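You operate a simulated robot arm through the tools that you are given. There is no shell and no other tool. Be economical: measure what you need, move in short steps, check, and stop when the job is done.

Carry out the task below with a simulated two-armed robot. There is one attempt and no reset: what you move stays moved.

Task
Unseal the pellet tub, unbolt it, lift off the blue lid and take out the scoop.
Fine: seal button first; the bolt is stiff, so the tub is held steady with the other hand; lid on the bench, scoop in the parts tray.
Where things are to end (x, y in the base frame): blue lid within 60 mm of [590, -520].

The check looks at the end state, three seconds after you hand in, the way a careful person would. Anything else that was tipped, shoved, dropped, spilled or broken makes it a failure. A push-on lid holds only when it is set on centred and level and pressed home; a screw cap is set on level and turned clockwise until tight.

Robot
Two 7-joint arms with two-finger parallel grippers on one trunk, on a base that drives. Base frame: it is fixed to the floor where the robot stands at the start and does not move with it; the origin is under the middle of the robot, x ahead of it, y to its left, z up. Lengths are in mm, angles in rad, forces in N, time in s.
The left shoulder is at the start at [60, 143, 991], the right one opposite. With the tool pointing down near the work surface each hand reaches from about 320 to 740 mm from the robot's upright axis, wherever it stands, measured 20 degrees to its own side. Places, roughly: blue parts tray [500, 400, 800]; fitting bench [700, -100, 800]; lid bolt [600, 100, 1000]; yellow seal button on the lid [500, -200, 1000]. Payload 1.57 kg a hand.
Tool frame (each hand has its own): the origin (TCP) lies between the finger pads and is the grasp point; the fingertips stand 30 mm ahead of it; z points along the fingers, y is the line along which they close. Largest opening 110 mm; finger width 24, thickness 12; the body of the gripper, 48 by 112 mm, starts 78 mm behind the TCP.
Orientation is that of the tool frame in the base frame, as a unit quaternion [x, y, z, w]. With the fingers straight down and closing along the base's y, the tool's x points along the base's -x, its y along +y and its z along -z.

Tools
- The arms move only by the tool arm_command. It takes "left_deltas", "right_deltas" or both (then of equal length, played together; a hand with none holds still); each is a list of rows, each an object (a shift or turn left out is 0, a gripper value left out holds the last) with "travel": the shift along the tool's x, y, z in m, a list of three; "rotation": the turn, a rotation vector about the tool's x, y, z in rad, a list of three; "grip": the opening, from 0 (shut) to 1 (fully open). In form: [{"travel": [tx, ty, tz], "rotation": [ax, ay, az], "grip": grip}, ...]. A call has 1 to 8 rows; each row is the pose to reach, as a shift and turn from the pose commanded when the call began, along the tool's axes at that moment. A row lasts 0.2 s, in which the tool goes at most 50 mm and 0.15 rad; a call with a longer step from one row to the next is refused whole, and so is a gripper value outside its range. Where a pose cannot be reached the arm comes as near as it can. A force on the tool above 40 N (or 10 N above the force at the start of the call, whichever is more), or a blocked arm, ends the call early, and 0.2 s more pass. Each finger travels about 45 mm/s and halts on what it meets, pressing with about 26 N; the grip force reading is that of the motor and also rises with nothing between the fingers. The clock runs only during rows and for 0.2 s after the last one: add rows that repeat a pose to give the fingers time. It gives the time, the measured TCP pose, the force on the tool (base axes), the opening and the grip force at its end, in the units of the frame above (readings bear some noise), with the torque about the TCP (base axes, N m) and any sound that the robot's microphone picked up.
- Cameras (640 x 400 px; columns grow to the right, rows downward): "scene" is now at [39.5, 5.3, 1595]; the picture's right is [0.14, -0.99, 0.00], its down [-0.78, -0.11, -0.61] and it looks along [0.61, 0.09, -0.79] (base axes); focal length 269 px, centre (320, 200). "left" rides on the left gripper at [70, -16, -141] in its tool frame; the picture's right is [0.23, 0.97, 0.00], its down [-0.86, 0.20, -0.48] and it looks along [-0.47, 0.11, 0.88] (tool axes); focal length 222 px, centre (320, 200). "right" rides on the right gripper at [70, 16, -141] in its tool frame; the picture's right is [-0.23, 0.97, 0.00], its down [-0.86, -0.20, -0.48] and it looks along [-0.47, -0.11, 0.88] (tool axes); focal length 222 px, centre (320, 200). There is no depth. A picture from a camera that has moved, and an enlarged one, comes with that camera's place and axes in the base frame and with its lens. The place of the scene camera against the robot may be out by one fixed shift of up to 12 mm in any direction.
- camera(camera): a new picture of that camera. No time passes.
- raise_lower(by): slides the trunk up (or, below 0, down) by that many mm; the arms and the scene camera ride with it, the base frame stays. It gives what a move gives, with no picture.
- base_move(legs): drives the robot by 1 to 6 legs, each [ahead, left, turn to the left] in mm, mm and rad, along the robot's own axes; the way and the turn of a leg run together, so that a leg with both is an arc; at most 1500 mm and 3.142 rad a leg. The arms and the cameras ride along, it lands a little off, and it stops where it bumps. It gives what a move gives.
- aim_head(pan, tilt): turns the head with the scene camera to pan (to the left, within 1.501 rad either way) and tilt (down, from -0.506 to 1.204), counted from straight ahead of the robot. It gives what a move gives.
- inspect(camera, box): a new picture of the part [left, top, right, bottom] of that camera's present view, enlarged. No time passes.
- hand_in(): hands the job in; it is judged then, once.

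Go step by step. Nothing tells you exact positions but the pictures and the camera data: compare them with the known pose of the tool, close in by small moves and look again before you grip or let go. The budget is 120 turns and 108 pictures, counting those below and the enlarged ones. Unless the task says otherwise, let go and move clear before handing in, and close with one line.

The tools are called after ">>>" as name(argument=value, ...) on one line, values as JSON. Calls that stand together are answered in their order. arm_command: Moves the arms, as the interface text tells. Its arguments: {"type":"object","properties":{"left_deltas":{"type":"array","items":{"type":"object","properties":{"travel":{"type":"array","items":{"type":"number"}},"rotation":{"type":"array","items":{"type":"number"}},"grip":{"type":"number"}}}},"right_deltas":{"type":"array","items":{"type":"object","properties":{"travel":{"type":"array","items":{"type":"number"}},"rotation":{"type":"array","items":{"type":"number"}},"grip":{"type":"number"}}}}},"required":[]} The other tools are called the same way: raise_lower (by) slides the trunk up or down; base_move (legs) drives the base; aim_head (pan, tilt) turns the head that bears the scene camera; camera (camera) takes a picture; inspect (camera, box) takes an enlarged picture of a part of a camera's view; hand_in () hands the job in.

At the start:

```text
time_s: 0.0
left_tcp_pos: [510.4, 195.7, 1161.7]
left_tool_rot: [0.0, 1.0, 0.0, 0.001]
left_contact_force: [-0.9, 0.0, -0.2]
left_wrist_torque: [0.02, 0.01, 0.02]
left_gripper_width: 110.0
left_grip_force: 0.1
right_tcp_pos: [497.1, -324.9, 1161.1]
right_tool_rot: [0.0, 1.0, 0.001, 0.002]
right_contact_force: [-0.5, -0.4, 0.1]
right_wrist_torque: [-0.01, 0.01, 0.01]
right_gripper_width: 110.3
right_grip_force: 0.0
trunk travel left (down, up): [-590.0, 0.0]
robot x, y, heading: [2.1, -1.5, 0.003]
head pan, tilt: [0.145, 0.909]
```

scene: 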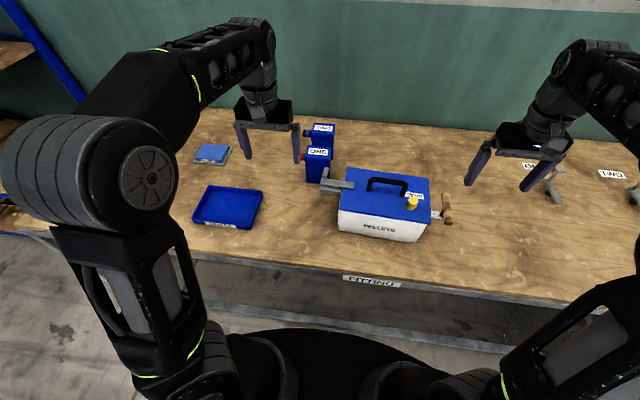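
right: 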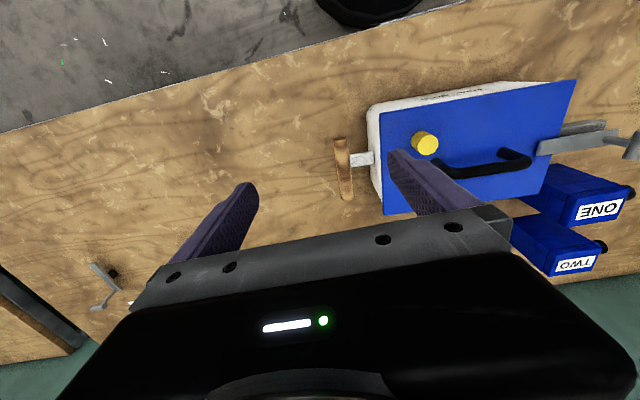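
left: 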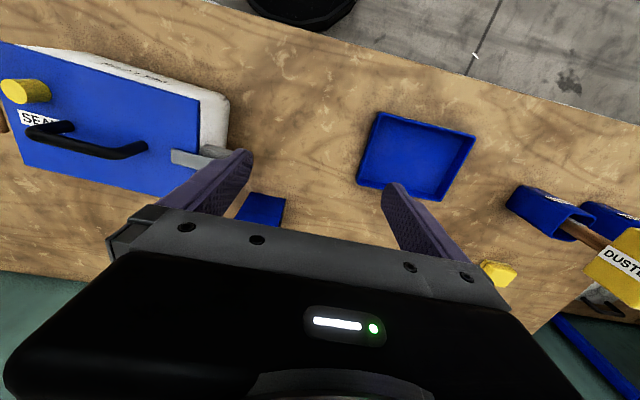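

I see the pellet tub with a yellow seal button and a bolt with a wooden handle; metal fixtures stand at each end of it. I'll look closer first.

>>> inspect(camera="scene", box=[300, 110, 480, 260])

>>> inspect(camera="right", box=[310, 60, 640, 290])

>>> inspect(camera="left", box=[0, 30, 260, 220])

```text
2.67 times, centred on (390, 185) of scene
camera zoom: at [39.5, 5.3, 1595.0], right [0.14, -0.99, 0.0], down [-0.78, -0.11, -0.61], along [0.61, 0.09, -0.79], focal length 716 px, centre (133, 240)
```

zoom: 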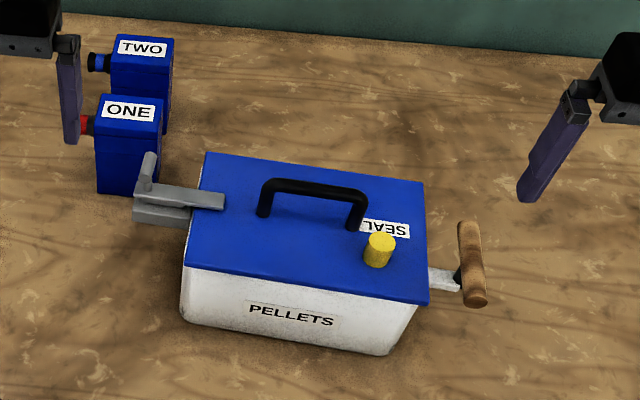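

```text
1.74 times, centred on (475, 175) of right
camera zoom: at [428.1, -308.5, 1303.0], right [0.23, 0.97, 0.0], down [0.85, -0.2, 0.48], along [0.47, -0.11, -0.88], focal length 386 px, centre (50, 244)
```

zoom: 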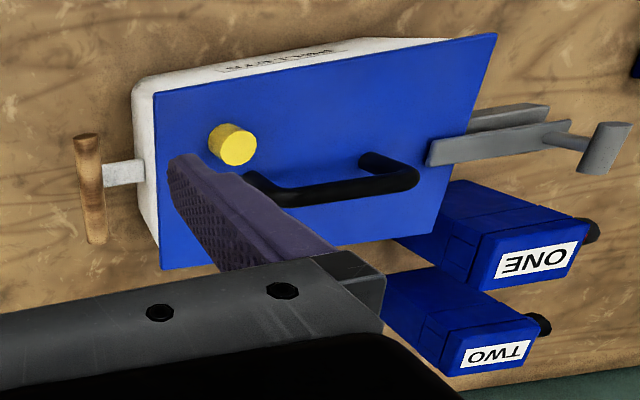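

```text
2.11 times, centred on (130, 125) of left
camera zoom: at [441.2, 178.7, 1301.6], right [-0.23, 0.97, 0.0], down [0.85, 0.2, 0.48], along [0.47, 0.11, -0.88], focal length 468 px, centre (720, 358)
```

zoom: 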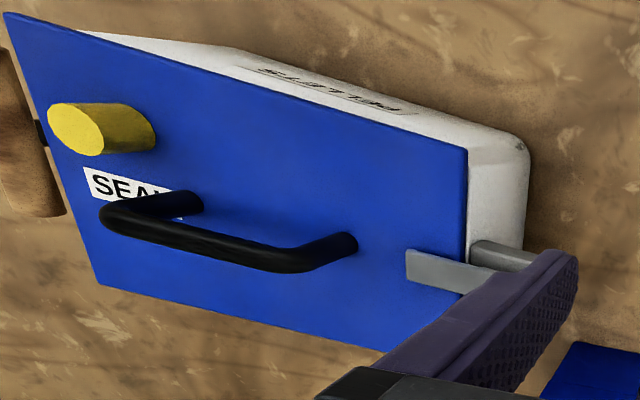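

The gray slide bolt with its upright peg is at about (592, 70), and the wooden T-handle is at the -y end. I put the button top at about (541, -183, 998). I'll close the right fingers and move them above the button.

>>> arm_command(right_deltas=[{"travel": [-0.011, 0.03, 0.0], "grip": 0}, {"travel": [-0.022, 0.07, 0.0], "grip": 0}, {"travel": [-0.033, 0.11, 0.01], "grip": 0}, {"travel": [-0.044, 0.142, 0.03], "grip": 0}, {"travel": [-0.044, 0.142, 0.07], "grip": 0}, {"travel": [-0.044, 0.142, 0.1], "grip": 0}, {"travel": [-0.044, 0.142, 0.1], "grip": 0}])

>>> camera(camera="right")

>>> inspect(camera="scene", box=[300, 110, 480, 260])

>>> inspect(camera="left", box=[0, 30, 260, 220])

```text
time_s: 1.6
left_tcp_pos: [511.3, 194.8, 1160.7]
left_tool_rot: [0.0, 1.0, -0.001, 0.001]
left_contact_force: [-0.5, 0.1, -0.7]
left_wrist_torque: [0.03, -0.01, 0.04]
left_gripper_width: 110.4
left_grip_force: 0.1
right_tcp_pos: [540.3, -182.7, 1059.6]
right_tool_rot: [0.0, 1.0, 0.0, 0.002]
right_contact_force: [-0.6, 0.0, 0.2]
right_wrist_torque: [0.0, -0.01, -0.01]
right_gripper_width: 0.1
right_grip_force: 18.2
trunk travel left (down, up): [-590.0, 0.0]
robot x, y, heading: [-1.3, 3.0, -0.001]
head pan, tilt: [0.145, 0.909]
```

```text
101 pictures are left
camera right: at [470.7, -167.3, 1201.9], right [0.23, 0.97, 0.0], down [0.85, -0.2, 0.48], along [0.47, -0.11, -0.88], focal length 222 px, centre (320, 200)
```

right: 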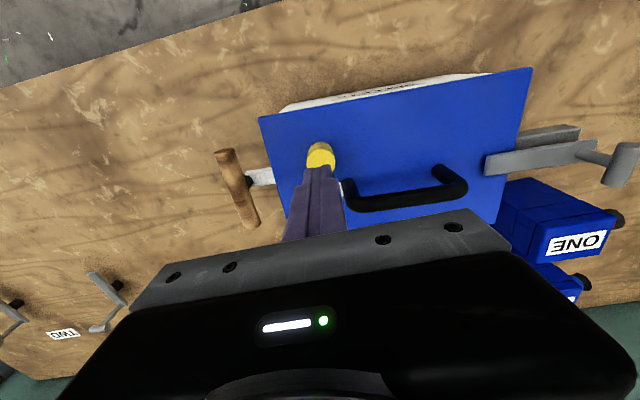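

```text
2.67 times, centred on (390, 185) of scene
camera zoom: at [39.1, 5.1, 1595.1], right [0.14, -0.99, 0.0], down [-0.78, -0.11, -0.61], along [0.61, 0.09, -0.79], focal length 716 px, centre (133, 240)
```

zoom: 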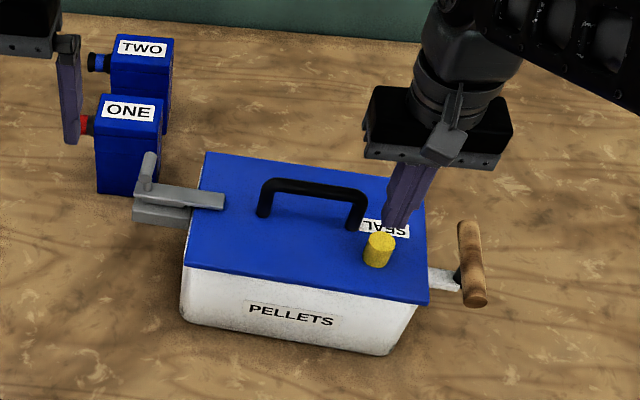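

```text
2.11 times, centred on (130, 125) of left
camera zoom: at [440.9, 178.5, 1301.8], right [-0.23, 0.97, 0.0], down [0.85, 0.2, 0.48], along [0.47, 0.11, -0.88], focal length 468 px, centre (720, 358)
```

zoom: 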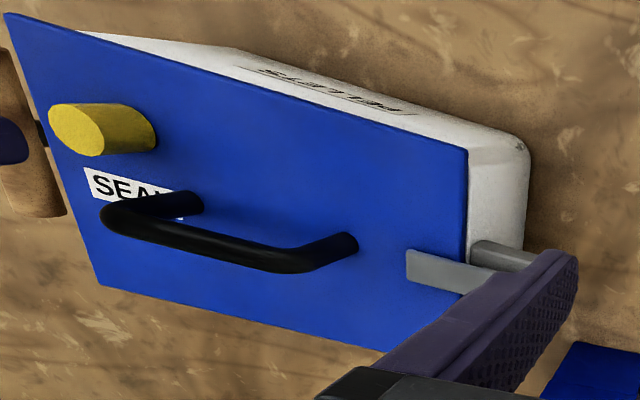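

The fingertip is over the button, but I need to check how far off it is in x before pressing.

>>> inspect(camera="right", box=[240, 110, 400, 210])

>>> inspect(camera="scene", box=[370, 165, 450, 215])

```text
4.00 times, centred on (320, 160) of right
camera zoom: at [470.7, -167.3, 1201.9], right [0.23, 0.97, 0.0], down [0.85, -0.2, 0.48], along [0.47, -0.11, -0.88], focal length 888 px, centre (320, 360)
```

zoom: 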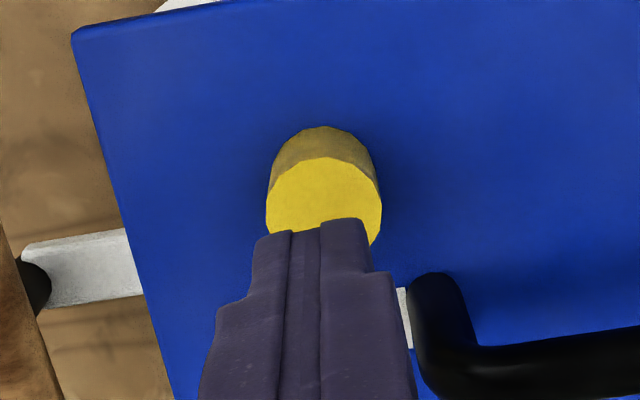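

```text
8.00 times, centred on (410, 190) of scene
camera zoom: at [39.1, 5.1, 1595.1], right [0.14, -0.99, 0.0], down [-0.78, -0.11, -0.61], along [0.61, 0.09, -0.79], focal length 2149 px, centre (-400, 280)
```

zoom: 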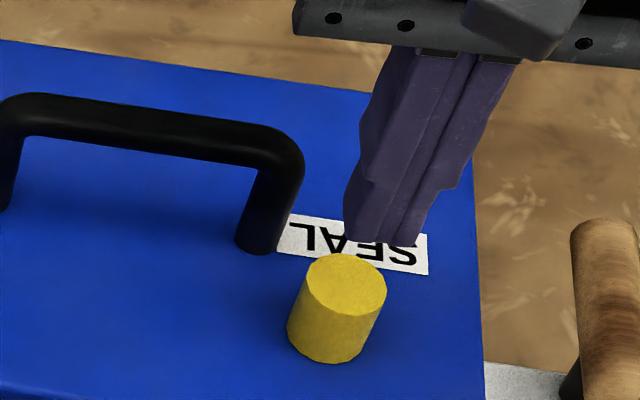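

The tip is centred over the button to within a few mm, so I'll press down.

>>> arm_command(right_deltas=[{"travel": [0, 0.002, 0.025]}, {"travel": [0, 0.002, 0.033]}, {"travel": [0, 0.002, 0.037]}, {"travel": [0, 0.002, 0.041]}, {"travel": [0, 0.002, 0.045]}, {"travel": [0, 0.002, 0.048]}])

>>> inspect(camera="scene", box=[370, 165, 450, 215])

```text
time_s: 3.0
left_tcp_pos: [510.3, 196.0, 1161.3]
left_tool_rot: [0.0, 1.0, 0.0, 0.001]
left_contact_force: [-0.1, 0.2, -0.7]
left_wrist_torque: [0.01, -0.01, -0.03]
left_gripper_width: 109.9
left_grip_force: 0.1
right_tcp_pos: [540.9, -180.2, 1014.4]
right_tool_rot: [-0.001, 1.0, 0.001, 0.003]
right_contact_force: [2.9, -2.4, 13.3]
right_wrist_torque: [-0.1, -0.07, 0.06]
right_gripper_width: 0.4
right_grip_force: 21.4
trunk travel left (down, up): [-590.0, 0.0]
robot x, y, heading: [-0.9, 3.6, -0.002]
head pan, tilt: [0.145, 0.909]
```

```text
8.00 times, centred on (410, 190) of scene
camera zoom: at [38.8, 5.4, 1595.3], right [0.14, -0.99, 0.0], down [-0.78, -0.11, -0.61], along [0.61, 0.09, -0.79], focal length 2149 px, centre (-400, 280)
```

zoom: 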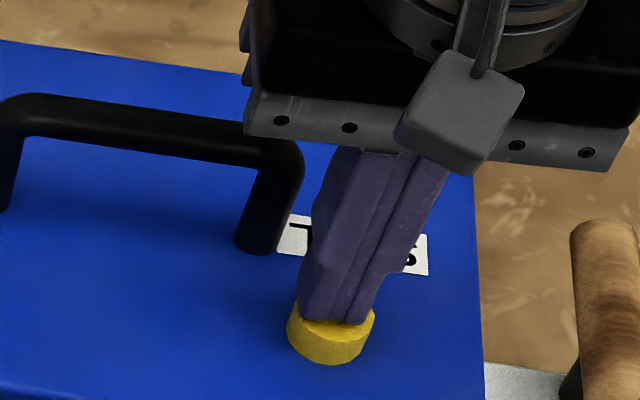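

The button is going down under 13 N. I'll press further until it bottoms out or clicks.

>>> arm_command(right_deltas=[{"travel": [0, 0, 0.004]}, {"travel": [0, 0, 0.007]}, {"travel": [0, 0, 0.01]}, {"travel": [0, 0, 0.013]}, {"travel": [0, 0, 0.013]}])

>>> inspect(camera="scene", box=[370, 165, 450, 215])

```text
time_s: 3.8
left_tcp_pos: [504.7, 194.8, 1164.5]
left_tool_rot: [0.0, 1.0, 0.0, 0.003]
left_contact_force: [-1.4, -0.9, -0.4]
left_wrist_torque: [0.03, -0.12, 0.01]
left_gripper_width: 110.1
left_grip_force: 0.1
right_tcp_pos: [541.7, -179.7, 1015.5]
right_tool_rot: [0.0, 1.0, 0.001, 0.013]
right_contact_force: [-14.8, -6.3, 116.5]
right_wrist_torque: [-0.33, 0.71, 0.0]
right_gripper_width: 0.2
right_grip_force: 21.1
trunk travel left (down, up): [-590.0, 0.0]
robot x, y, heading: [-0.1, 0.9, -0.002]
head pan, tilt: [0.145, 0.909]
stopped in row 3 (right hand): the force on the tool passed its limit (the readings are from after the stop); the commanded pose is now the measured one
```

```text
8.00 times, centred on (410, 190) of scene
camera zoom: at [30.4, 6.2, 1595.9], right [0.14, -0.99, 0.0], down [-0.78, -0.11, -0.62], along [0.61, 0.09, -0.79], focal length 2149 px, centre (-400, 280)
```

zoom: 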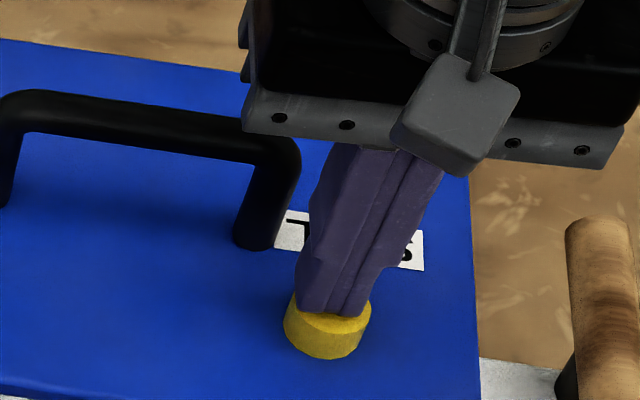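

It has reached its hard stop. I'll retract straight up and see whether the button stays down.

>>> arm_command(right_deltas=[{"travel": [0, 0, -0.02]}, {"travel": [0, 0, -0.06]}, {"travel": [0, 0, -0.1]}, {"travel": [0, 0, -0.1]}])

>>> inspect(camera="scene", box=[300, 110, 480, 260])

>>> camera(camera="right")

```text
time_s: 4.8
left_tcp_pos: [510.1, 196.9, 1160.8]
left_tool_rot: [-0.001, 1.0, 0.0, 0.001]
left_contact_force: [-0.3, 0.0, 0.0]
left_wrist_torque: [-0.02, 0.0, -0.01]
left_gripper_width: 109.9
left_grip_force: 0.0
right_tcp_pos: [544.6, -179.0, 1106.5]
right_tool_rot: [0.0, 1.0, 0.0, 0.002]
right_contact_force: [-0.2, 0.6, -0.5]
right_wrist_torque: [0.01, 0.0, -0.01]
right_gripper_width: 0.1
right_grip_force: 21.4
trunk travel left (down, up): [-590.0, 0.0]
robot x, y, heading: [1.3, 1.6, -0.003]
head pan, tilt: [0.145, 0.909]
```

```text
2.67 times, centred on (390, 185) of scene
camera zoom: at [39.5, 5.4, 1595.0], right [0.14, -0.99, 0.0], down [-0.78, -0.11, -0.61], along [0.61, 0.09, -0.79], focal length 716 px, centre (133, 240)
```

zoom: 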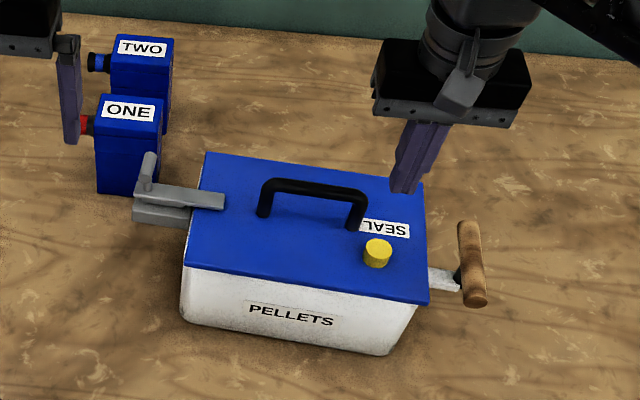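

```text
93 pictures are left
camera right: at [474.0, -162.7, 1248.5], right [0.23, 0.97, 0.0], down [0.85, -0.2, 0.48], along [0.47, -0.11, -0.88], focal length 222 px, centre (320, 200)
```

right: 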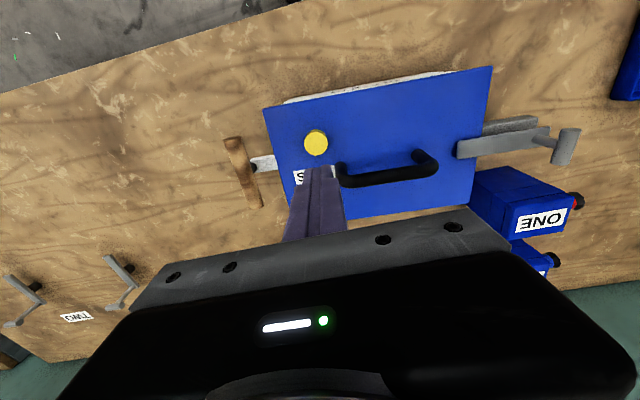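

The button stays down. I put the wooden T-handle along x from about 520 to 630, at y≈-300 and z≈937. I'll bring the right hand above its rear half with the fingers open, and bring the left hand towards the bolt peg.

>>> arm_command(right_deltas=[{"travel": [-0.015, -0.035, 0.0], "grip": 0.6}, {"travel": [-0.03, -0.07, 0.0], "rotation": [0, 0, 0.03], "grip": 0.6}, {"travel": [-0.045, -0.1, 0.02], "rotation": [0, 0, 0.06], "grip": 0.6}, {"travel": [-0.058, -0.123, 0.05], "rotation": [0, 0, 0.06], "grip": 0.6}, {"travel": [-0.058, -0.123, 0.05], "rotation": [0, 0, 0.06], "grip": 0.6}], left_deltas=[{"travel": [-0.02, -0.03, 0.0], "grip": 0.6}, {"travel": [-0.04, -0.06, 0.0], "grip": 0.6}, {"travel": [-0.06, -0.09, 0.02], "grip": 0.6}, {"travel": [-0.08, -0.125, 0.05], "grip": 0.6}, {"travel": [-0.08, -0.125, 0.08], "grip": 0.6}])

>>> camera(camera="right")

>>> camera(camera="left")

>>> inspect(camera="scene", box=[300, 110, 480, 260])

```text
refused: row 4 steps farther than a row can; nothing moved
```

```text
92 pictures are left
camera right: at [474.0, -162.7, 1248.5], right [0.23, 0.97, 0.0], down [0.85, -0.2, 0.48], along [0.47, -0.11, -0.88], focal length 222 px, centre (320, 200)
```

right: 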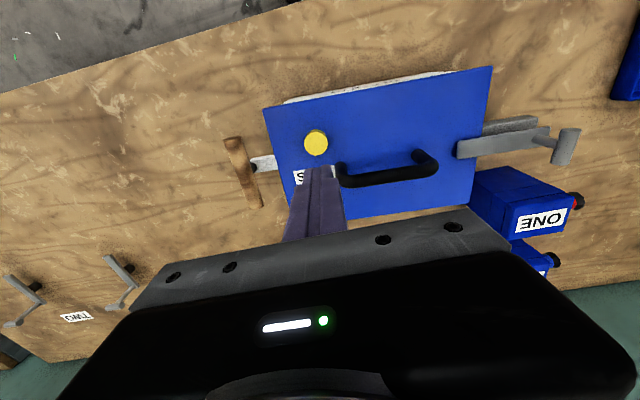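

```text
91 pictures are left
camera left: at [441.3, 178.7, 1301.6], right [-0.23, 0.97, 0.0], down [0.85, 0.2, 0.48], along [0.47, 0.11, -0.88], focal length 222 px, centre (320, 200)
```

left: 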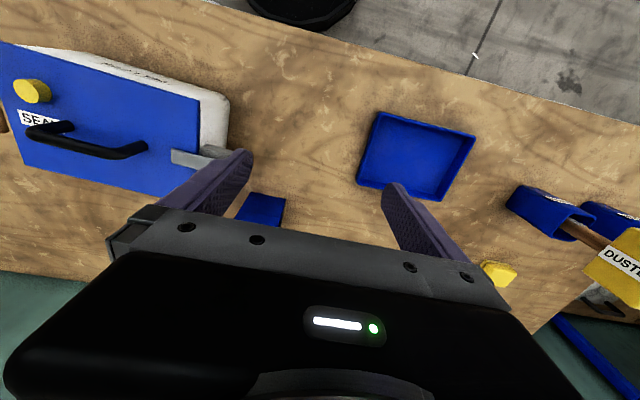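

```text
2.67 times, centred on (390, 185) of scene
camera zoom: at [39.5, 5.4, 1595.0], right [0.14, -0.99, 0.0], down [-0.78, -0.11, -0.61], along [0.61, 0.09, -0.79], focal length 716 px, centre (133, 240)
```

zoom: 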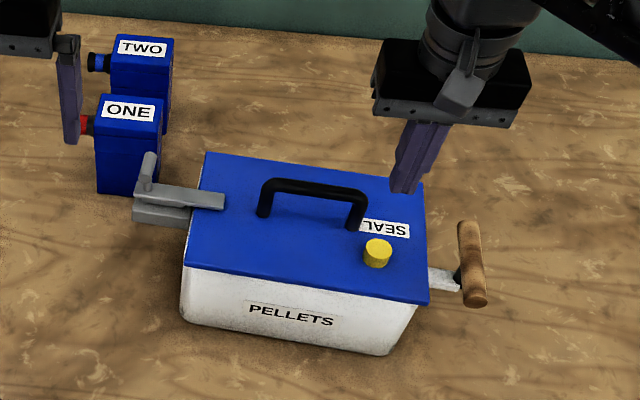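

The move was refused because one step was too long, so I'll send it again with smaller steps.

>>> arm_command(right_deltas=[{"travel": [-0.015, -0.035, 0.0], "grip": 0.6}, {"travel": [-0.03, -0.07, 0.0], "rotation": [0, 0, 0.03], "grip": 0.6}, {"travel": [-0.045, -0.1, 0.01], "rotation": [0, 0, 0.06], "grip": 0.6}, {"travel": [-0.058, -0.123, 0.025], "rotation": [0, 0, 0.06], "grip": 0.6}, {"travel": [-0.058, -0.123, 0.05], "rotation": [0, 0, 0.06], "grip": 0.6}, {"travel": [-0.058, -0.123, 0.05], "rotation": [0, 0, 0.06], "grip": 0.6}], left_deltas=[{"travel": [-0.02, -0.03, 0.0], "grip": 0.6}, {"travel": [-0.04, -0.06, 0.0], "grip": 0.6}, {"travel": [-0.06, -0.09, 0.01], "grip": 0.6}, {"travel": [-0.08, -0.12, 0.03], "grip": 0.6}, {"travel": [-0.08, -0.125, 0.06], "grip": 0.6}, {"travel": [-0.08, -0.125, 0.08], "grip": 0.6}])

>>> camera(camera="right")

>>> camera(camera="left")

>>> inspect(camera="scene", box=[300, 110, 480, 260])

```text
time_s: 6.2
left_tcp_pos: [585.0, 70.7, 1081.8]
left_tool_rot: [-0.001, 1.0, -0.001, 0.001]
left_contact_force: [-0.3, 0.2, -0.1]
left_wrist_torque: [-0.07, -0.03, 0.01]
left_gripper_width: 66.3
left_grip_force: 0.0
left hand out of reach, approached as far as the arm can: row 2, 3, 4
right_tcp_pos: [601.0, -300.5, 1058.6]
right_tool_rot: [0.031, 1.0, -0.001, 0.005]
right_contact_force: [-0.7, 0.6, 0.3]
right_wrist_torque: [-0.04, -0.06, 0.01]
right_gripper_width: 65.9
right_grip_force: 0.0
trunk travel left (down, up): [-590.0, 0.0]
robot x, y, heading: [0.2, 5.0, 0.002]
head pan, tilt: [0.145, 0.909]
```

```text
89 pictures are left
camera right: at [531.2, -279.5, 1200.0], right [0.29, 0.96, 0.0], down [0.84, -0.25, 0.49], along [0.47, -0.14, -0.87], focal length 222 px, centre (320, 200)
```

right: 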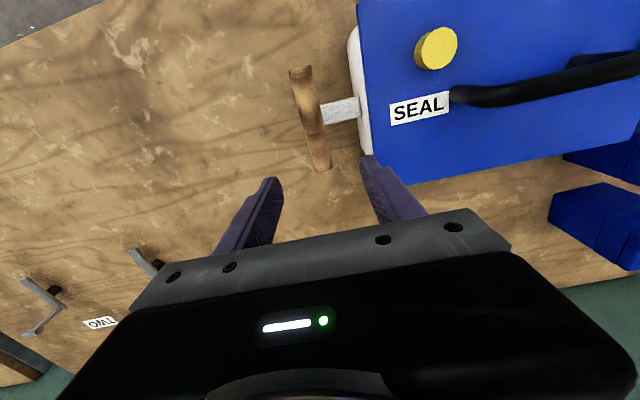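

```text
88 pictures are left
camera left: at [515.1, 54.9, 1222.8], right [-0.23, 0.97, 0.0], down [0.85, 0.2, 0.48], along [0.47, 0.11, -0.88], focal length 222 px, centre (320, 200)
```

left: 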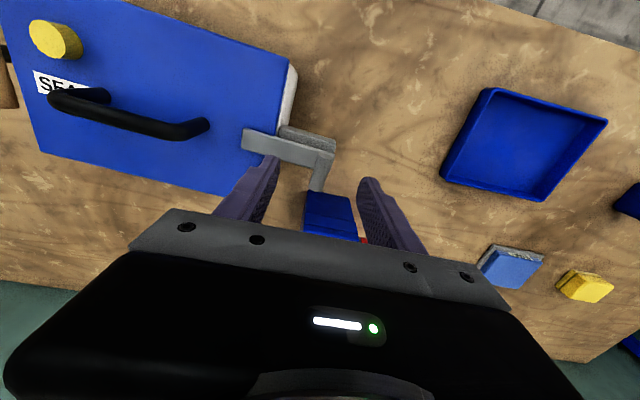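

```text
2.67 times, centred on (390, 185) of scene
camera zoom: at [37.9, 6.8, 1595.1], right [0.14, -0.99, 0.0], down [-0.78, -0.11, -0.61], along [0.61, 0.09, -0.79], focal length 716 px, centre (133, 240)
```

zoom: 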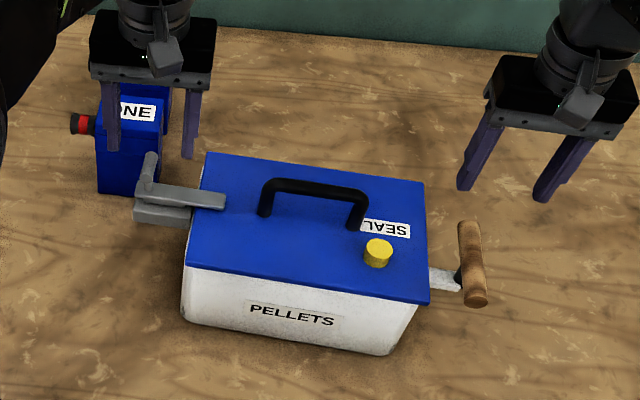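

I'll zoom in on the bolt peg and check its place before moving.

>>> inspect(camera="left", box=[220, 100, 400, 220])

>>> inspect(camera="scene", box=[315, 130, 395, 205])

```text
3.33 times, centred on (310, 160) of left
camera zoom: at [515.1, 54.9, 1222.8], right [-0.23, 0.97, 0.0], down [0.85, 0.2, 0.48], along [0.47, 0.11, -0.88], focal length 740 px, centre (353, 333)
```

zoom: 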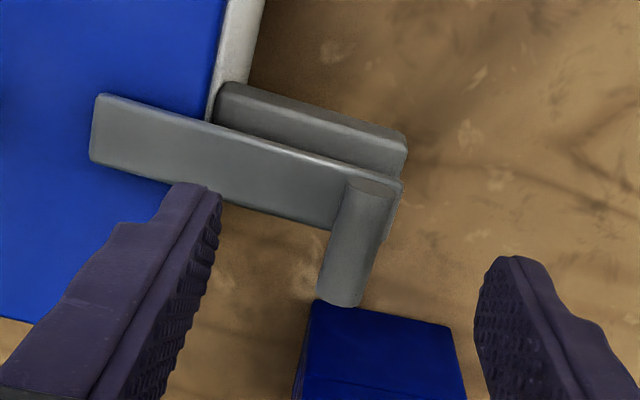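

```text
5.33 times, centred on (355, 168) of scene
camera zoom: at [37.9, 6.8, 1595.1], right [0.14, -0.99, 0.0], down [-0.78, -0.11, -0.61], along [0.61, 0.09, -0.79], focal length 1432 px, centre (133, 373)
```

zoom: 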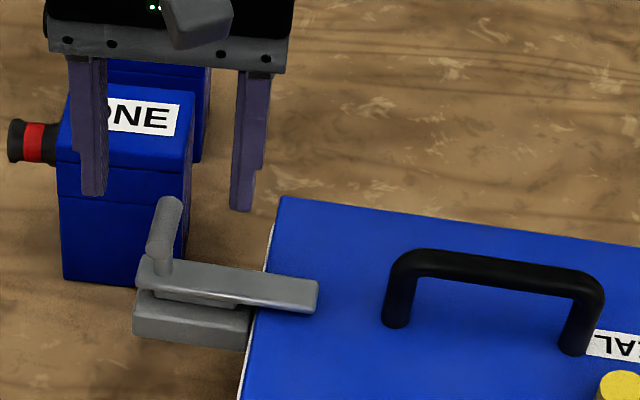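

The peg's tilt is ambiguous, so I'll move the left hand aside for a parallax view. At the same time I'll lower the right hand around the wooden handle.

>>> arm_command(right_deltas=[{"travel": [-0.003, -0.0035, 0.02], "grip": 0.5}, {"travel": [-0.003, -0.0035, 0.05], "grip": 0.5}, {"travel": [-0.003, -0.0035, 0.08], "grip": 0.5}, {"travel": [-0.003, -0.0035, 0.1], "grip": 0.5}, {"travel": [-0.003, -0.0035, 0.115], "grip": 0.5}, {"travel": [-0.003, -0.0035, 0.125], "grip": 0.5}], left_deltas=[{"travel": [0.0, 0.03, 0.0]}, {"travel": [0.0, 0.06, 0.0]}, {"travel": [0.0, 0.09, 0]}, {"travel": [0.0, 0.11, 0.0]}, {"travel": [0.0, 0.11, 0.0]}, {"travel": [0.0, 0.11, 0.0]}])

>>> camera(camera="right")

>>> camera(camera="left")

>>> inspect(camera="scene", box=[300, 110, 480, 260])

```text
time_s: 7.6
left_tcp_pos: [589.5, 180.7, 1079.8]
left_tool_rot: [0.001, 1.0, 0.0, 0.001]
left_contact_force: [-0.5, 0.7, 0.2]
left_wrist_torque: [0.01, -0.02, 0.02]
left_gripper_width: 66.3
left_grip_force: 0.0
right_tcp_pos: [604.5, -305.7, 932.8]
right_tool_rot: [0.031, 1.0, 0.0, 0.004]
right_contact_force: [0.5, -0.4, 0.2]
right_wrist_torque: [0.01, 0.0, 0.03]
right_gripper_width: 55.1
right_grip_force: 0.0
trunk travel left (down, up): [-590.0, 0.0]
robot x, y, heading: [3.3, 1.0, -0.002]
head pan, tilt: [0.145, 0.909]
```

```text
84 pictures are left
camera right: at [535.6, -285.9, 1074.0], right [0.29, 0.96, 0.0], down [0.84, -0.25, 0.48], along [0.46, -0.14, -0.88], focal length 222 px, centre (320, 200)
```

right: 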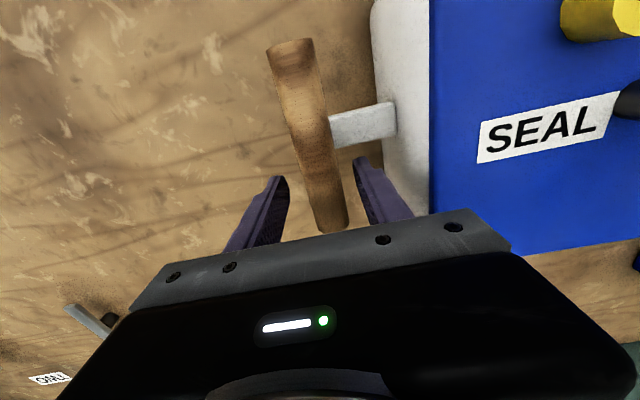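

```text
83 pictures are left
camera left: at [520.6, 163.7, 1220.8], right [-0.23, 0.97, 0.0], down [0.85, 0.2, 0.48], along [0.47, 0.11, -0.88], focal length 222 px, centre (320, 200)
```

left: 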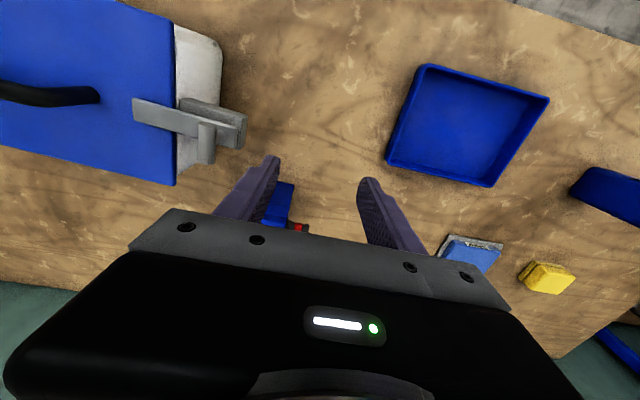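

```text
2.67 times, centred on (390, 185) of scene
camera zoom: at [39.7, 5.4, 1595.0], right [0.14, -0.99, 0.0], down [-0.78, -0.11, -0.61], along [0.61, 0.09, -0.79], focal length 716 px, centre (133, 240)
```

zoom: 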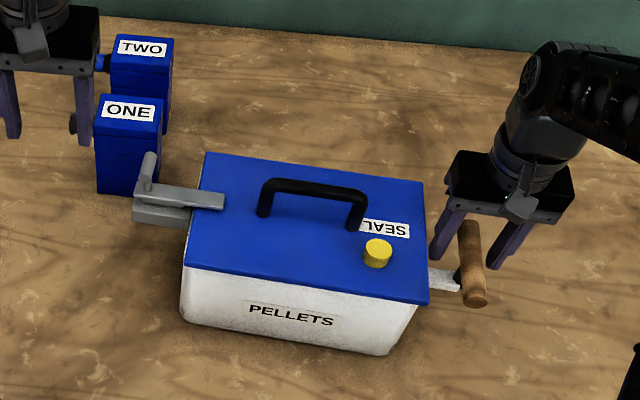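

The right hand straddles the handle well. I'll zoom on the peg from this second left viewpoint.

>>> inspect(camera="left", box=[120, 70, 280, 190])

>>> arm_command(right_deltas=[{"travel": [0, 0.002, 0.002], "grip": 0.2}, {"travel": [0, 0.002, 0.002], "grip": 0.1}, {"travel": [0, 0.002, 0.002], "grip": 0.05}, {"travel": [0, 0.002, 0.002], "grip": 0}, {"travel": [0, 0.002, 0.002], "grip": 0}])

```text
3.33 times, centred on (200, 130) of left
camera zoom: at [520.6, 163.7, 1220.8], right [-0.23, 0.97, 0.0], down [0.85, 0.2, 0.48], along [0.47, 0.11, -0.88], focal length 740 px, centre (720, 433)
```

zoom: 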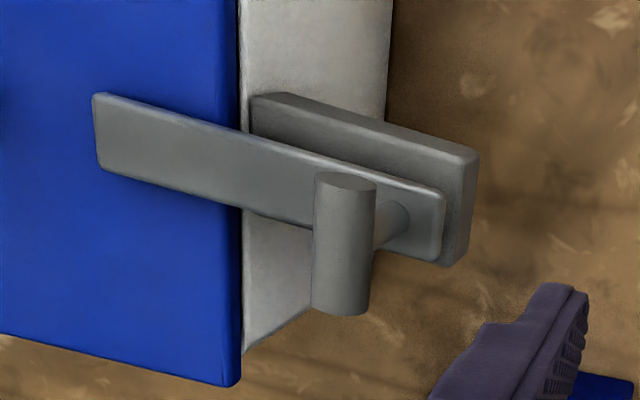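

```text
time_s: 8.8
left_tcp_pos: [589.7, 181.6, 1080.5]
left_tool_rot: [0.0, 1.0, 0.0, 0.002]
left_contact_force: [0.5, 0.1, -0.3]
left_wrist_torque: [0.02, 0.02, 0.0]
left_gripper_width: 66.1
left_grip_force: 0.1
right_tcp_pos: [604.3, -304.6, 929.9]
right_tool_rot: [0.03, 1.0, 0.0, 0.004]
right_contact_force: [1.7, 2.7, 0.2]
right_wrist_torque: [-0.04, 0.57, -0.16]
right_gripper_width: 23.6
right_grip_force: 25.9
trunk travel left (down, up): [-590.0, 0.0]
robot x, y, heading: [-0.9, -2.1, -0.002]
head pan, tilt: [0.145, 0.909]
```

The right hand holds the wooden handle. The bolt's knob is a short crossbar along x (580–613) at y≈74, z≈1014, standing on a stem. I'll bring the left hand around it.

>>> arm_command(left_deltas=[{"travel": [-0.002, -0.03, 0.0], "grip": 0.45}, {"travel": [-0.004, -0.06, 0.0], "rotation": [0, 0, 0.03], "grip": 0.45}, {"travel": [-0.006, -0.09, 0.0], "rotation": [0, 0, 0.055], "grip": 0.45}, {"travel": [-0.0075, -0.107, 0.01], "rotation": [0, 0, 0.055], "grip": 0.45}, {"travel": [-0.0075, -0.107, 0.025], "rotation": [0, 0, 0.055], "grip": 0.45}, {"travel": [-0.0075, -0.107, 0.025], "rotation": [0, 0, 0.055], "grip": 0.45}])

>>> camera(camera="left")

>>> inspect(camera="scene", box=[300, 110, 480, 260])

```text
time_s: 10.2
left_tcp_pos: [598.1, 72.5, 1056.3]
left_tool_rot: [0.028, 1.0, 0.001, 0.001]
left_contact_force: [-0.1, 0.1, -0.3]
left_wrist_torque: [0.0, -0.01, 0.02]
left_gripper_width: 49.4
left_grip_force: 0.1
right_tcp_pos: [606.0, -304.3, 931.4]
right_tool_rot: [0.031, 1.0, -0.001, 0.003]
right_contact_force: [0.0, 1.8, -1.3]
right_wrist_torque: [-0.02, 0.11, 0.03]
right_gripper_width: 23.5
right_grip_force: 25.8
trunk travel left (down, up): [-590.0, 0.0]
robot x, y, heading: [-3.6, -1.6, 0.003]
head pan, tilt: [0.145, 0.909]
```

```text
80 pictures are left
camera left: at [528.3, 60.5, 1196.5], right [-0.17, 0.98, 0.0], down [0.86, 0.15, 0.48], along [0.47, 0.08, -0.88], focal length 222 px, centre (320, 200)
```

left: 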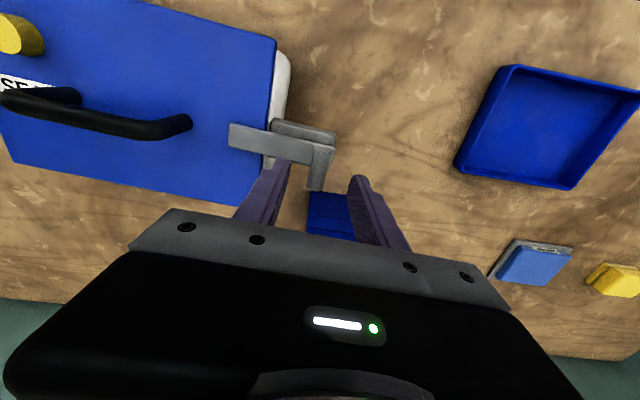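

```text
2.67 times, centred on (390, 185) of scene
camera zoom: at [39.6, 5.4, 1595.0], right [0.14, -0.99, 0.0], down [-0.78, -0.11, -0.61], along [0.61, 0.09, -0.79], focal length 716 px, centre (133, 240)
```

zoom: 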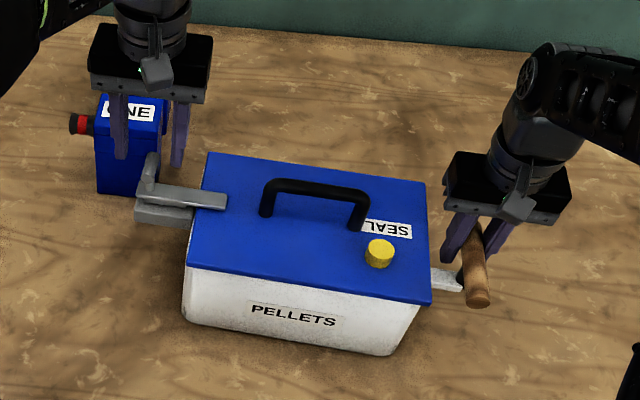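

The fingers straddle the crossbar, so I'll descend and close.

>>> arm_command(left_deltas=[{"travel": [0, 0.001, 0.015]}, {"travel": [0, 0.001, 0.028]}, {"travel": [0, 0.001, 0.038]}, {"travel": [0, 0.001, 0.038], "grip": 0.3}, {"travel": [0, 0.001, 0.038], "grip": 0.15}, {"travel": [0, 0.001, 0.038], "grip": 0.05}, {"travel": [0, 0.001, 0.038], "grip": 0}, {"travel": [0, 0.001, 0.038], "grip": 0}])

>>> camera(camera="left")

>>> inspect(camera="scene", box=[315, 130, 395, 205])

```text
time_s: 12.0
left_tcp_pos: [599.3, 76.7, 1018.0]
left_tool_rot: [0.027, 1.0, 0.0, 0.0]
left_contact_force: [-1.0, -1.5, 0.9]
left_wrist_torque: [0.0, 0.02, -0.22]
left_gripper_width: 14.1
left_grip_force: 26.2
right_tcp_pos: [603.9, -303.6, 930.9]
right_tool_rot: [0.03, 1.0, 0.0, 0.003]
right_contact_force: [1.0, 2.3, -0.1]
right_wrist_torque: [0.08, 0.04, -0.03]
right_gripper_width: 23.4
right_grip_force: 25.9
trunk travel left (down, up): [-590.0, 0.0]
robot x, y, heading: [1.5, -1.1, 0.001]
head pan, tilt: [0.145, 0.909]
```

```text
78 pictures are left
camera left: at [529.5, 63.4, 1158.8], right [-0.17, 0.98, 0.0], down [0.86, 0.15, 0.48], along [0.47, 0.08, -0.88], focal length 222 px, centre (320, 200)
```

left: 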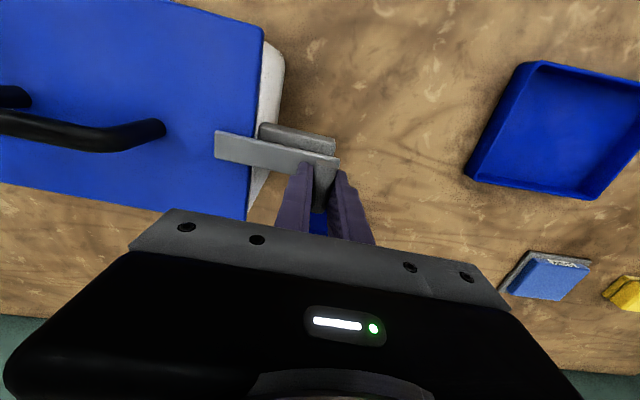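

```text
5.33 times, centred on (355, 168) of scene
camera zoom: at [39.5, 5.4, 1595.0], right [0.14, -0.99, 0.0], down [-0.78, -0.11, -0.61], along [0.61, 0.09, -0.79], focal length 1432 px, centre (133, 373)
```

zoom: 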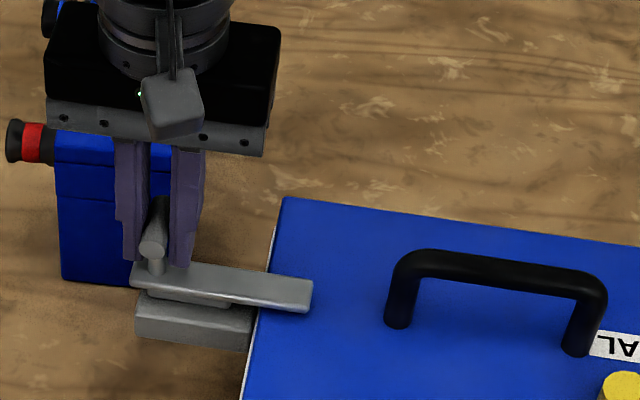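

The crossbar is gripped (14 mm wide). Next I'll pull the bolt outward along +y while the right hand holds still.

>>> arm_command(left_deltas=[{"travel": [0, 0.006, 0]}, {"travel": [0, 0.012, 0]}, {"travel": [0, 0.02, 0]}, {"travel": [0, 0.028, 0]}, {"travel": [0, 0.036, 0]}, {"travel": [0, 0.044, 0]}])

>>> inspect(camera="scene", box=[300, 110, 480, 260])

```text
time_s: 13.4
left_tcp_pos: [601.1, 118.0, 1017.3]
left_tool_rot: [0.028, 1.0, 0.0, 0.0]
left_contact_force: [2.7, -14.3, -0.2]
left_wrist_torque: [-0.1, -0.73, 0.0]
left_gripper_width: 14.3
left_grip_force: 26.0
right_tcp_pos: [603.7, -303.5, 930.7]
right_tool_rot: [0.029, 1.0, -0.001, 0.004]
right_contact_force: [-0.1, 12.2, 3.0]
right_wrist_torque: [-0.24, -0.12, 0.19]
right_gripper_width: 23.5
right_grip_force: 26.0
trunk travel left (down, up): [-590.0, 0.0]
robot x, y, heading: [-0.8, -2.1, -0.003]
head pan, tilt: [0.145, 0.909]
```

```text
2.67 times, centred on (390, 185) of scene
camera zoom: at [39.8, 5.0, 1595.0], right [0.14, -0.99, 0.0], down [-0.78, -0.11, -0.61], along [0.61, 0.09, -0.79], focal length 716 px, centre (133, 240)
```

zoom: 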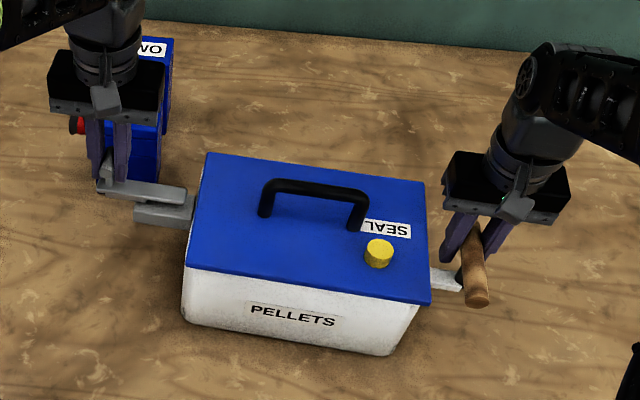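

The bolt has slid clear of the lid and the tub didn't move. I'll pull a few mm more, then release with the left hand and lift it clear.

>>> arm_command(left_deltas=[{"travel": [0, 0.003, 0]}, {"travel": [0, 0.006, 0]}, {"travel": [0, 0.006, 0]}])

>>> arm_command(left_deltas=[{"travel": [0, 0, 0], "grip": 0.15}, {"travel": [0, 0, 0], "grip": 0.3}, {"travel": [0, 0, 0], "grip": 0.45}, {"travel": [0, 0, 0], "grip": 0.45}, {"travel": [0, 0, -0.03], "grip": 0.45}, {"travel": [0, 0, -0.07], "grip": 0.45}, {"travel": [0, 0, -0.11], "grip": 0.45}, {"travel": [0, 0.02, -0.14], "grip": 0.45}], right_deltas=[{"grip": 0.1}, {"grip": 0.2}, {"grip": 0.35}, {"grip": 0.5}, {"travel": [0, 0, -0.03], "grip": 0.5}, {"travel": [0, 0, -0.07], "grip": 0.5}, {"travel": [0, 0, -0.11], "grip": 0.5}, {"travel": [0, 0, -0.15], "grip": 0.5}])

>>> inspect(camera="scene", box=[300, 110, 480, 260])

>>> camera(camera="right")

```text
time_s: 14.2
left_tcp_pos: [600.2, 120.6, 1018.6]
left_tool_rot: [0.028, 1.0, -0.003, -0.001]
left_contact_force: [-0.4, -29.7, -1.7]
left_wrist_torque: [-0.04, 0.0, 0.07]
left_gripper_width: 14.3
left_grip_force: 25.9
right_tcp_pos: [606.2, -299.7, 930.5]
right_tool_rot: [0.029, 1.0, 0.002, 0.004]
right_contact_force: [-2.0, 28.1, 3.4]
right_wrist_torque: [-0.37, -0.13, 0.17]
right_gripper_width: 23.8
right_grip_force: 26.0
trunk travel left (down, up): [-590.0, 0.0]
robot x, y, heading: [1.8, -3.8, -0.001]
head pan, tilt: [0.145, 0.909]
```

```text
time_s: 16.0
left_tcp_pos: [599.5, 126.1, 1109.5]
left_tool_rot: [0.027, 1.0, 0.0, 0.001]
left_contact_force: [-0.1, 0.0, 0.8]
left_wrist_torque: [0.01, -0.02, 0.01]
left_gripper_width: 49.6
left_grip_force: 0.1
left hand out of reach, approached as far as the arm can: row 7, 8
right_tcp_pos: [604.5, -306.3, 1076.5]
right_tool_rot: [0.03, 1.0, 0.0, 0.004]
right_contact_force: [-0.2, 0.2, 0.1]
right_wrist_torque: [-0.01, 0.02, 0.04]
right_gripper_width: 55.1
right_grip_force: 0.0
trunk travel left (down, up): [-590.0, 0.0]
robot x, y, heading: [-2.9, 1.7, 0.003]
head pan, tilt: [0.145, 0.909]
```

```text
2.67 times, centred on (390, 185) of scene
camera zoom: at [39.2, 5.8, 1595.0], right [0.14, -0.99, 0.0], down [-0.78, -0.11, -0.61], along [0.61, 0.09, -0.79], focal length 716 px, centre (133, 240)
```

zoom: 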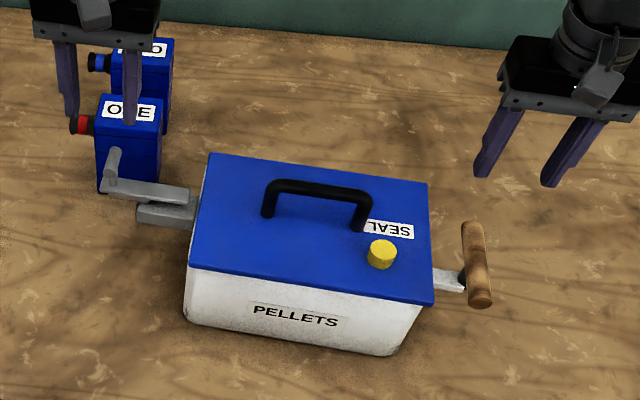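

```text
74 pictures are left
camera right: at [535.5, -286.0, 1218.8], right [0.28, 0.96, 0.0], down [0.84, -0.25, 0.48], along [0.47, -0.14, -0.87], focal length 222 px, centre (320, 200)
```

right: 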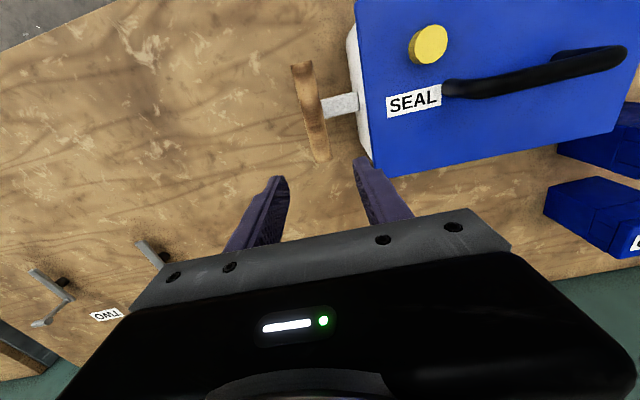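

The bolt is fully withdrawn. Next I'll take the right hand over the lid handle (about (585, -112, 1003)) and turn it 90° so it closes across the bar.

>>> arm_command(right_deltas=[{"travel": [0.004, 0.024, 0], "rotation": [0, 0, 0.14]}, {"travel": [0.008, 0.048, 0], "rotation": [0, 0, 0.28]}, {"travel": [0.012, 0.072, 0], "rotation": [0, 0, 0.42]}, {"travel": [0.016, 0.096, 0], "rotation": [0, 0, 0.56]}, {"travel": [0.02, 0.12, 0], "rotation": [0, 0, 0.7]}, {"travel": [0.024, 0.144, 0], "rotation": [0, 0, 0.84]}, {"travel": [0.028, 0.168, 0], "rotation": [0, 0, 0.98]}, {"travel": [0.03, 0.1925, 0], "rotation": [0, 0, 1.12]}], left_deltas=[{"travel": [0.015, 0.01, 0]}, {"travel": [0.03, 0.02, 0]}, {"travel": [0.045, 0.03, 0]}, {"travel": [0.06, 0.04, 0]}, {"travel": [0.075, 0.05, 0]}, {"travel": [0.09, 0.06, 0]}, {"travel": [0.09, 0.08, 0]}, {"travel": [0.09, 0.1, 0]}])

>>> camera(camera="scene")

```text
time_s: 17.8
left_tcp_pos: [512.4, 231.0, 1110.5]
left_tool_rot: [0.028, 1.0, 0.0, 0.001]
left_contact_force: [0.6, 1.0, -0.7]
left_wrist_torque: [-0.03, -0.02, -0.03]
left_gripper_width: 49.4
left_grip_force: 0.0
right_tcp_pos: [586.1, -108.7, 1080.5]
right_tool_rot: [0.558, 0.83, 0.002, 0.004]
right_contact_force: [0.4, 0.2, 0.5]
right_wrist_torque: [-0.02, 0.02, 0.01]
right_gripper_width: 54.8
right_grip_force: 0.1
trunk travel left (down, up): [-590.0, 0.0]
robot x, y, heading: [-1.5, 1.6, 0.003]
head pan, tilt: [0.145, 0.909]
```

```text
73 pictures are left
camera scene: at [39.1, 6.5, 1595.0], right [0.14, -0.99, 0.0], down [-0.78, -0.11, -0.61], along [0.61, 0.09, -0.79], focal length 269 px, centre (320, 200)
```

scene: 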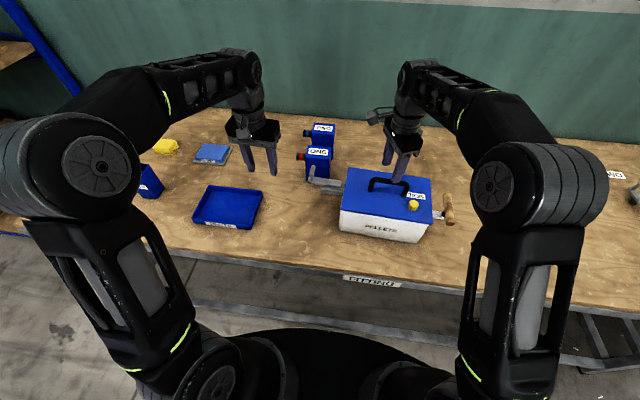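

The rotation is going well; I'll finish the last 0.45 rad and check alignment.

>>> arm_command(right_deltas=[{"rotation": [0, 0, 0.14]}, {"rotation": [0, 0, 0.28]}, {"rotation": [0, 0, 0.42]}, {"rotation": [0, 0, 0.45]}, {"rotation": [0, 0, 0.45]}])

>>> camera(camera="right")

>>> inspect(camera="scene", box=[330, 110, 470, 230])

```text
time_s: 19.0
left_tcp_pos: [512.6, 229.3, 1110.9]
left_tool_rot: [0.027, 1.0, 0.001, 0.001]
left_contact_force: [0.3, 0.6, 0.1]
left_wrist_torque: [0.01, 0.01, 0.0]
left_gripper_width: 49.4
left_grip_force: 0.1
right_tcp_pos: [587.2, -109.6, 1080.4]
right_tool_rot: [0.729, 0.685, 0.002, 0.002]
right_contact_force: [0.0, -0.4, 0.1]
right_wrist_torque: [-0.02, -0.02, -0.01]
right_gripper_width: 55.0
right_grip_force: 0.2
trunk travel left (down, up): [-590.0, 0.0]
robot x, y, heading: [1.5, -2.7, -0.002]
head pan, tilt: [0.145, 0.909]
```

```text
72 pictures are left
camera right: at [606.3, -41.6, 1222.4], right [0.96, -0.29, 0.01], down [-0.25, -0.84, 0.48], along [-0.13, -0.46, -0.88], focal length 222 px, centre (320, 200)
```

right: 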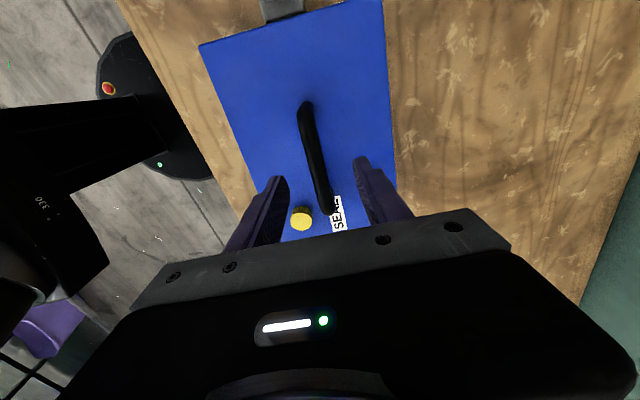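

```text
3.33 times, centred on (400, 170) of scene
camera zoom: at [39.5, 5.5, 1595.0], right [0.14, -0.99, 0.0], down [-0.78, -0.11, -0.61], along [0.61, 0.09, -0.79], focal length 895 px, centre (53, 300)
```

zoom: 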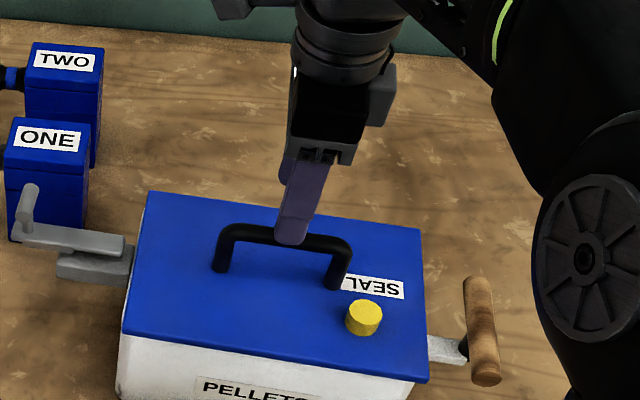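

The bar centre is at about (583, -111), so I'll shift 4 mm, descend and grip.

>>> arm_command(right_deltas=[{"travel": [0, -0.004, 0.03]}, {"travel": [0, -0.004, 0.055]}, {"travel": [0, -0.004, 0.073]}, {"travel": [0, -0.004, 0.073], "grip": 0.3}, {"travel": [0, -0.004, 0.073], "grip": 0.15}, {"travel": [0, -0.004, 0.073], "grip": 0.05}, {"travel": [0, -0.004, 0.073], "grip": 0}, {"travel": [0, -0.004, 0.073], "grip": 0}])

>>> inspect(camera="scene", box=[330, 110, 470, 230])

```text
time_s: 20.8
left_tcp_pos: [513.2, 228.2, 1111.0]
left_tool_rot: [0.028, 1.0, 0.0, 0.001]
left_contact_force: [1.0, 0.5, 0.3]
left_wrist_torque: [0.04, -0.03, 0.01]
left_gripper_width: 49.4
left_grip_force: 0.0
right_tcp_pos: [580.5, -111.3, 1007.1]
right_tool_rot: [0.728, 0.685, 0.003, 0.003]
right_contact_force: [-0.1, -0.1, 0.0]
right_wrist_torque: [0.06, 0.02, 0.01]
right_gripper_width: 15.5
right_grip_force: 25.6
trunk travel left (down, up): [-590.0, 0.0]
robot x, y, heading: [0.3, -2.5, -0.003]
head pan, tilt: [0.145, 0.909]
```

```text
3.33 times, centred on (400, 170) of scene
camera zoom: at [39.7, 5.3, 1595.0], right [0.14, -0.99, 0.0], down [-0.78, -0.11, -0.61], along [0.61, 0.09, -0.79], focal length 895 px, centre (53, 300)
```

zoom: 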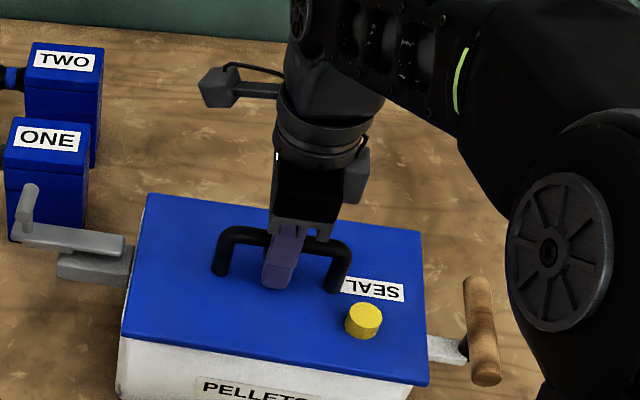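

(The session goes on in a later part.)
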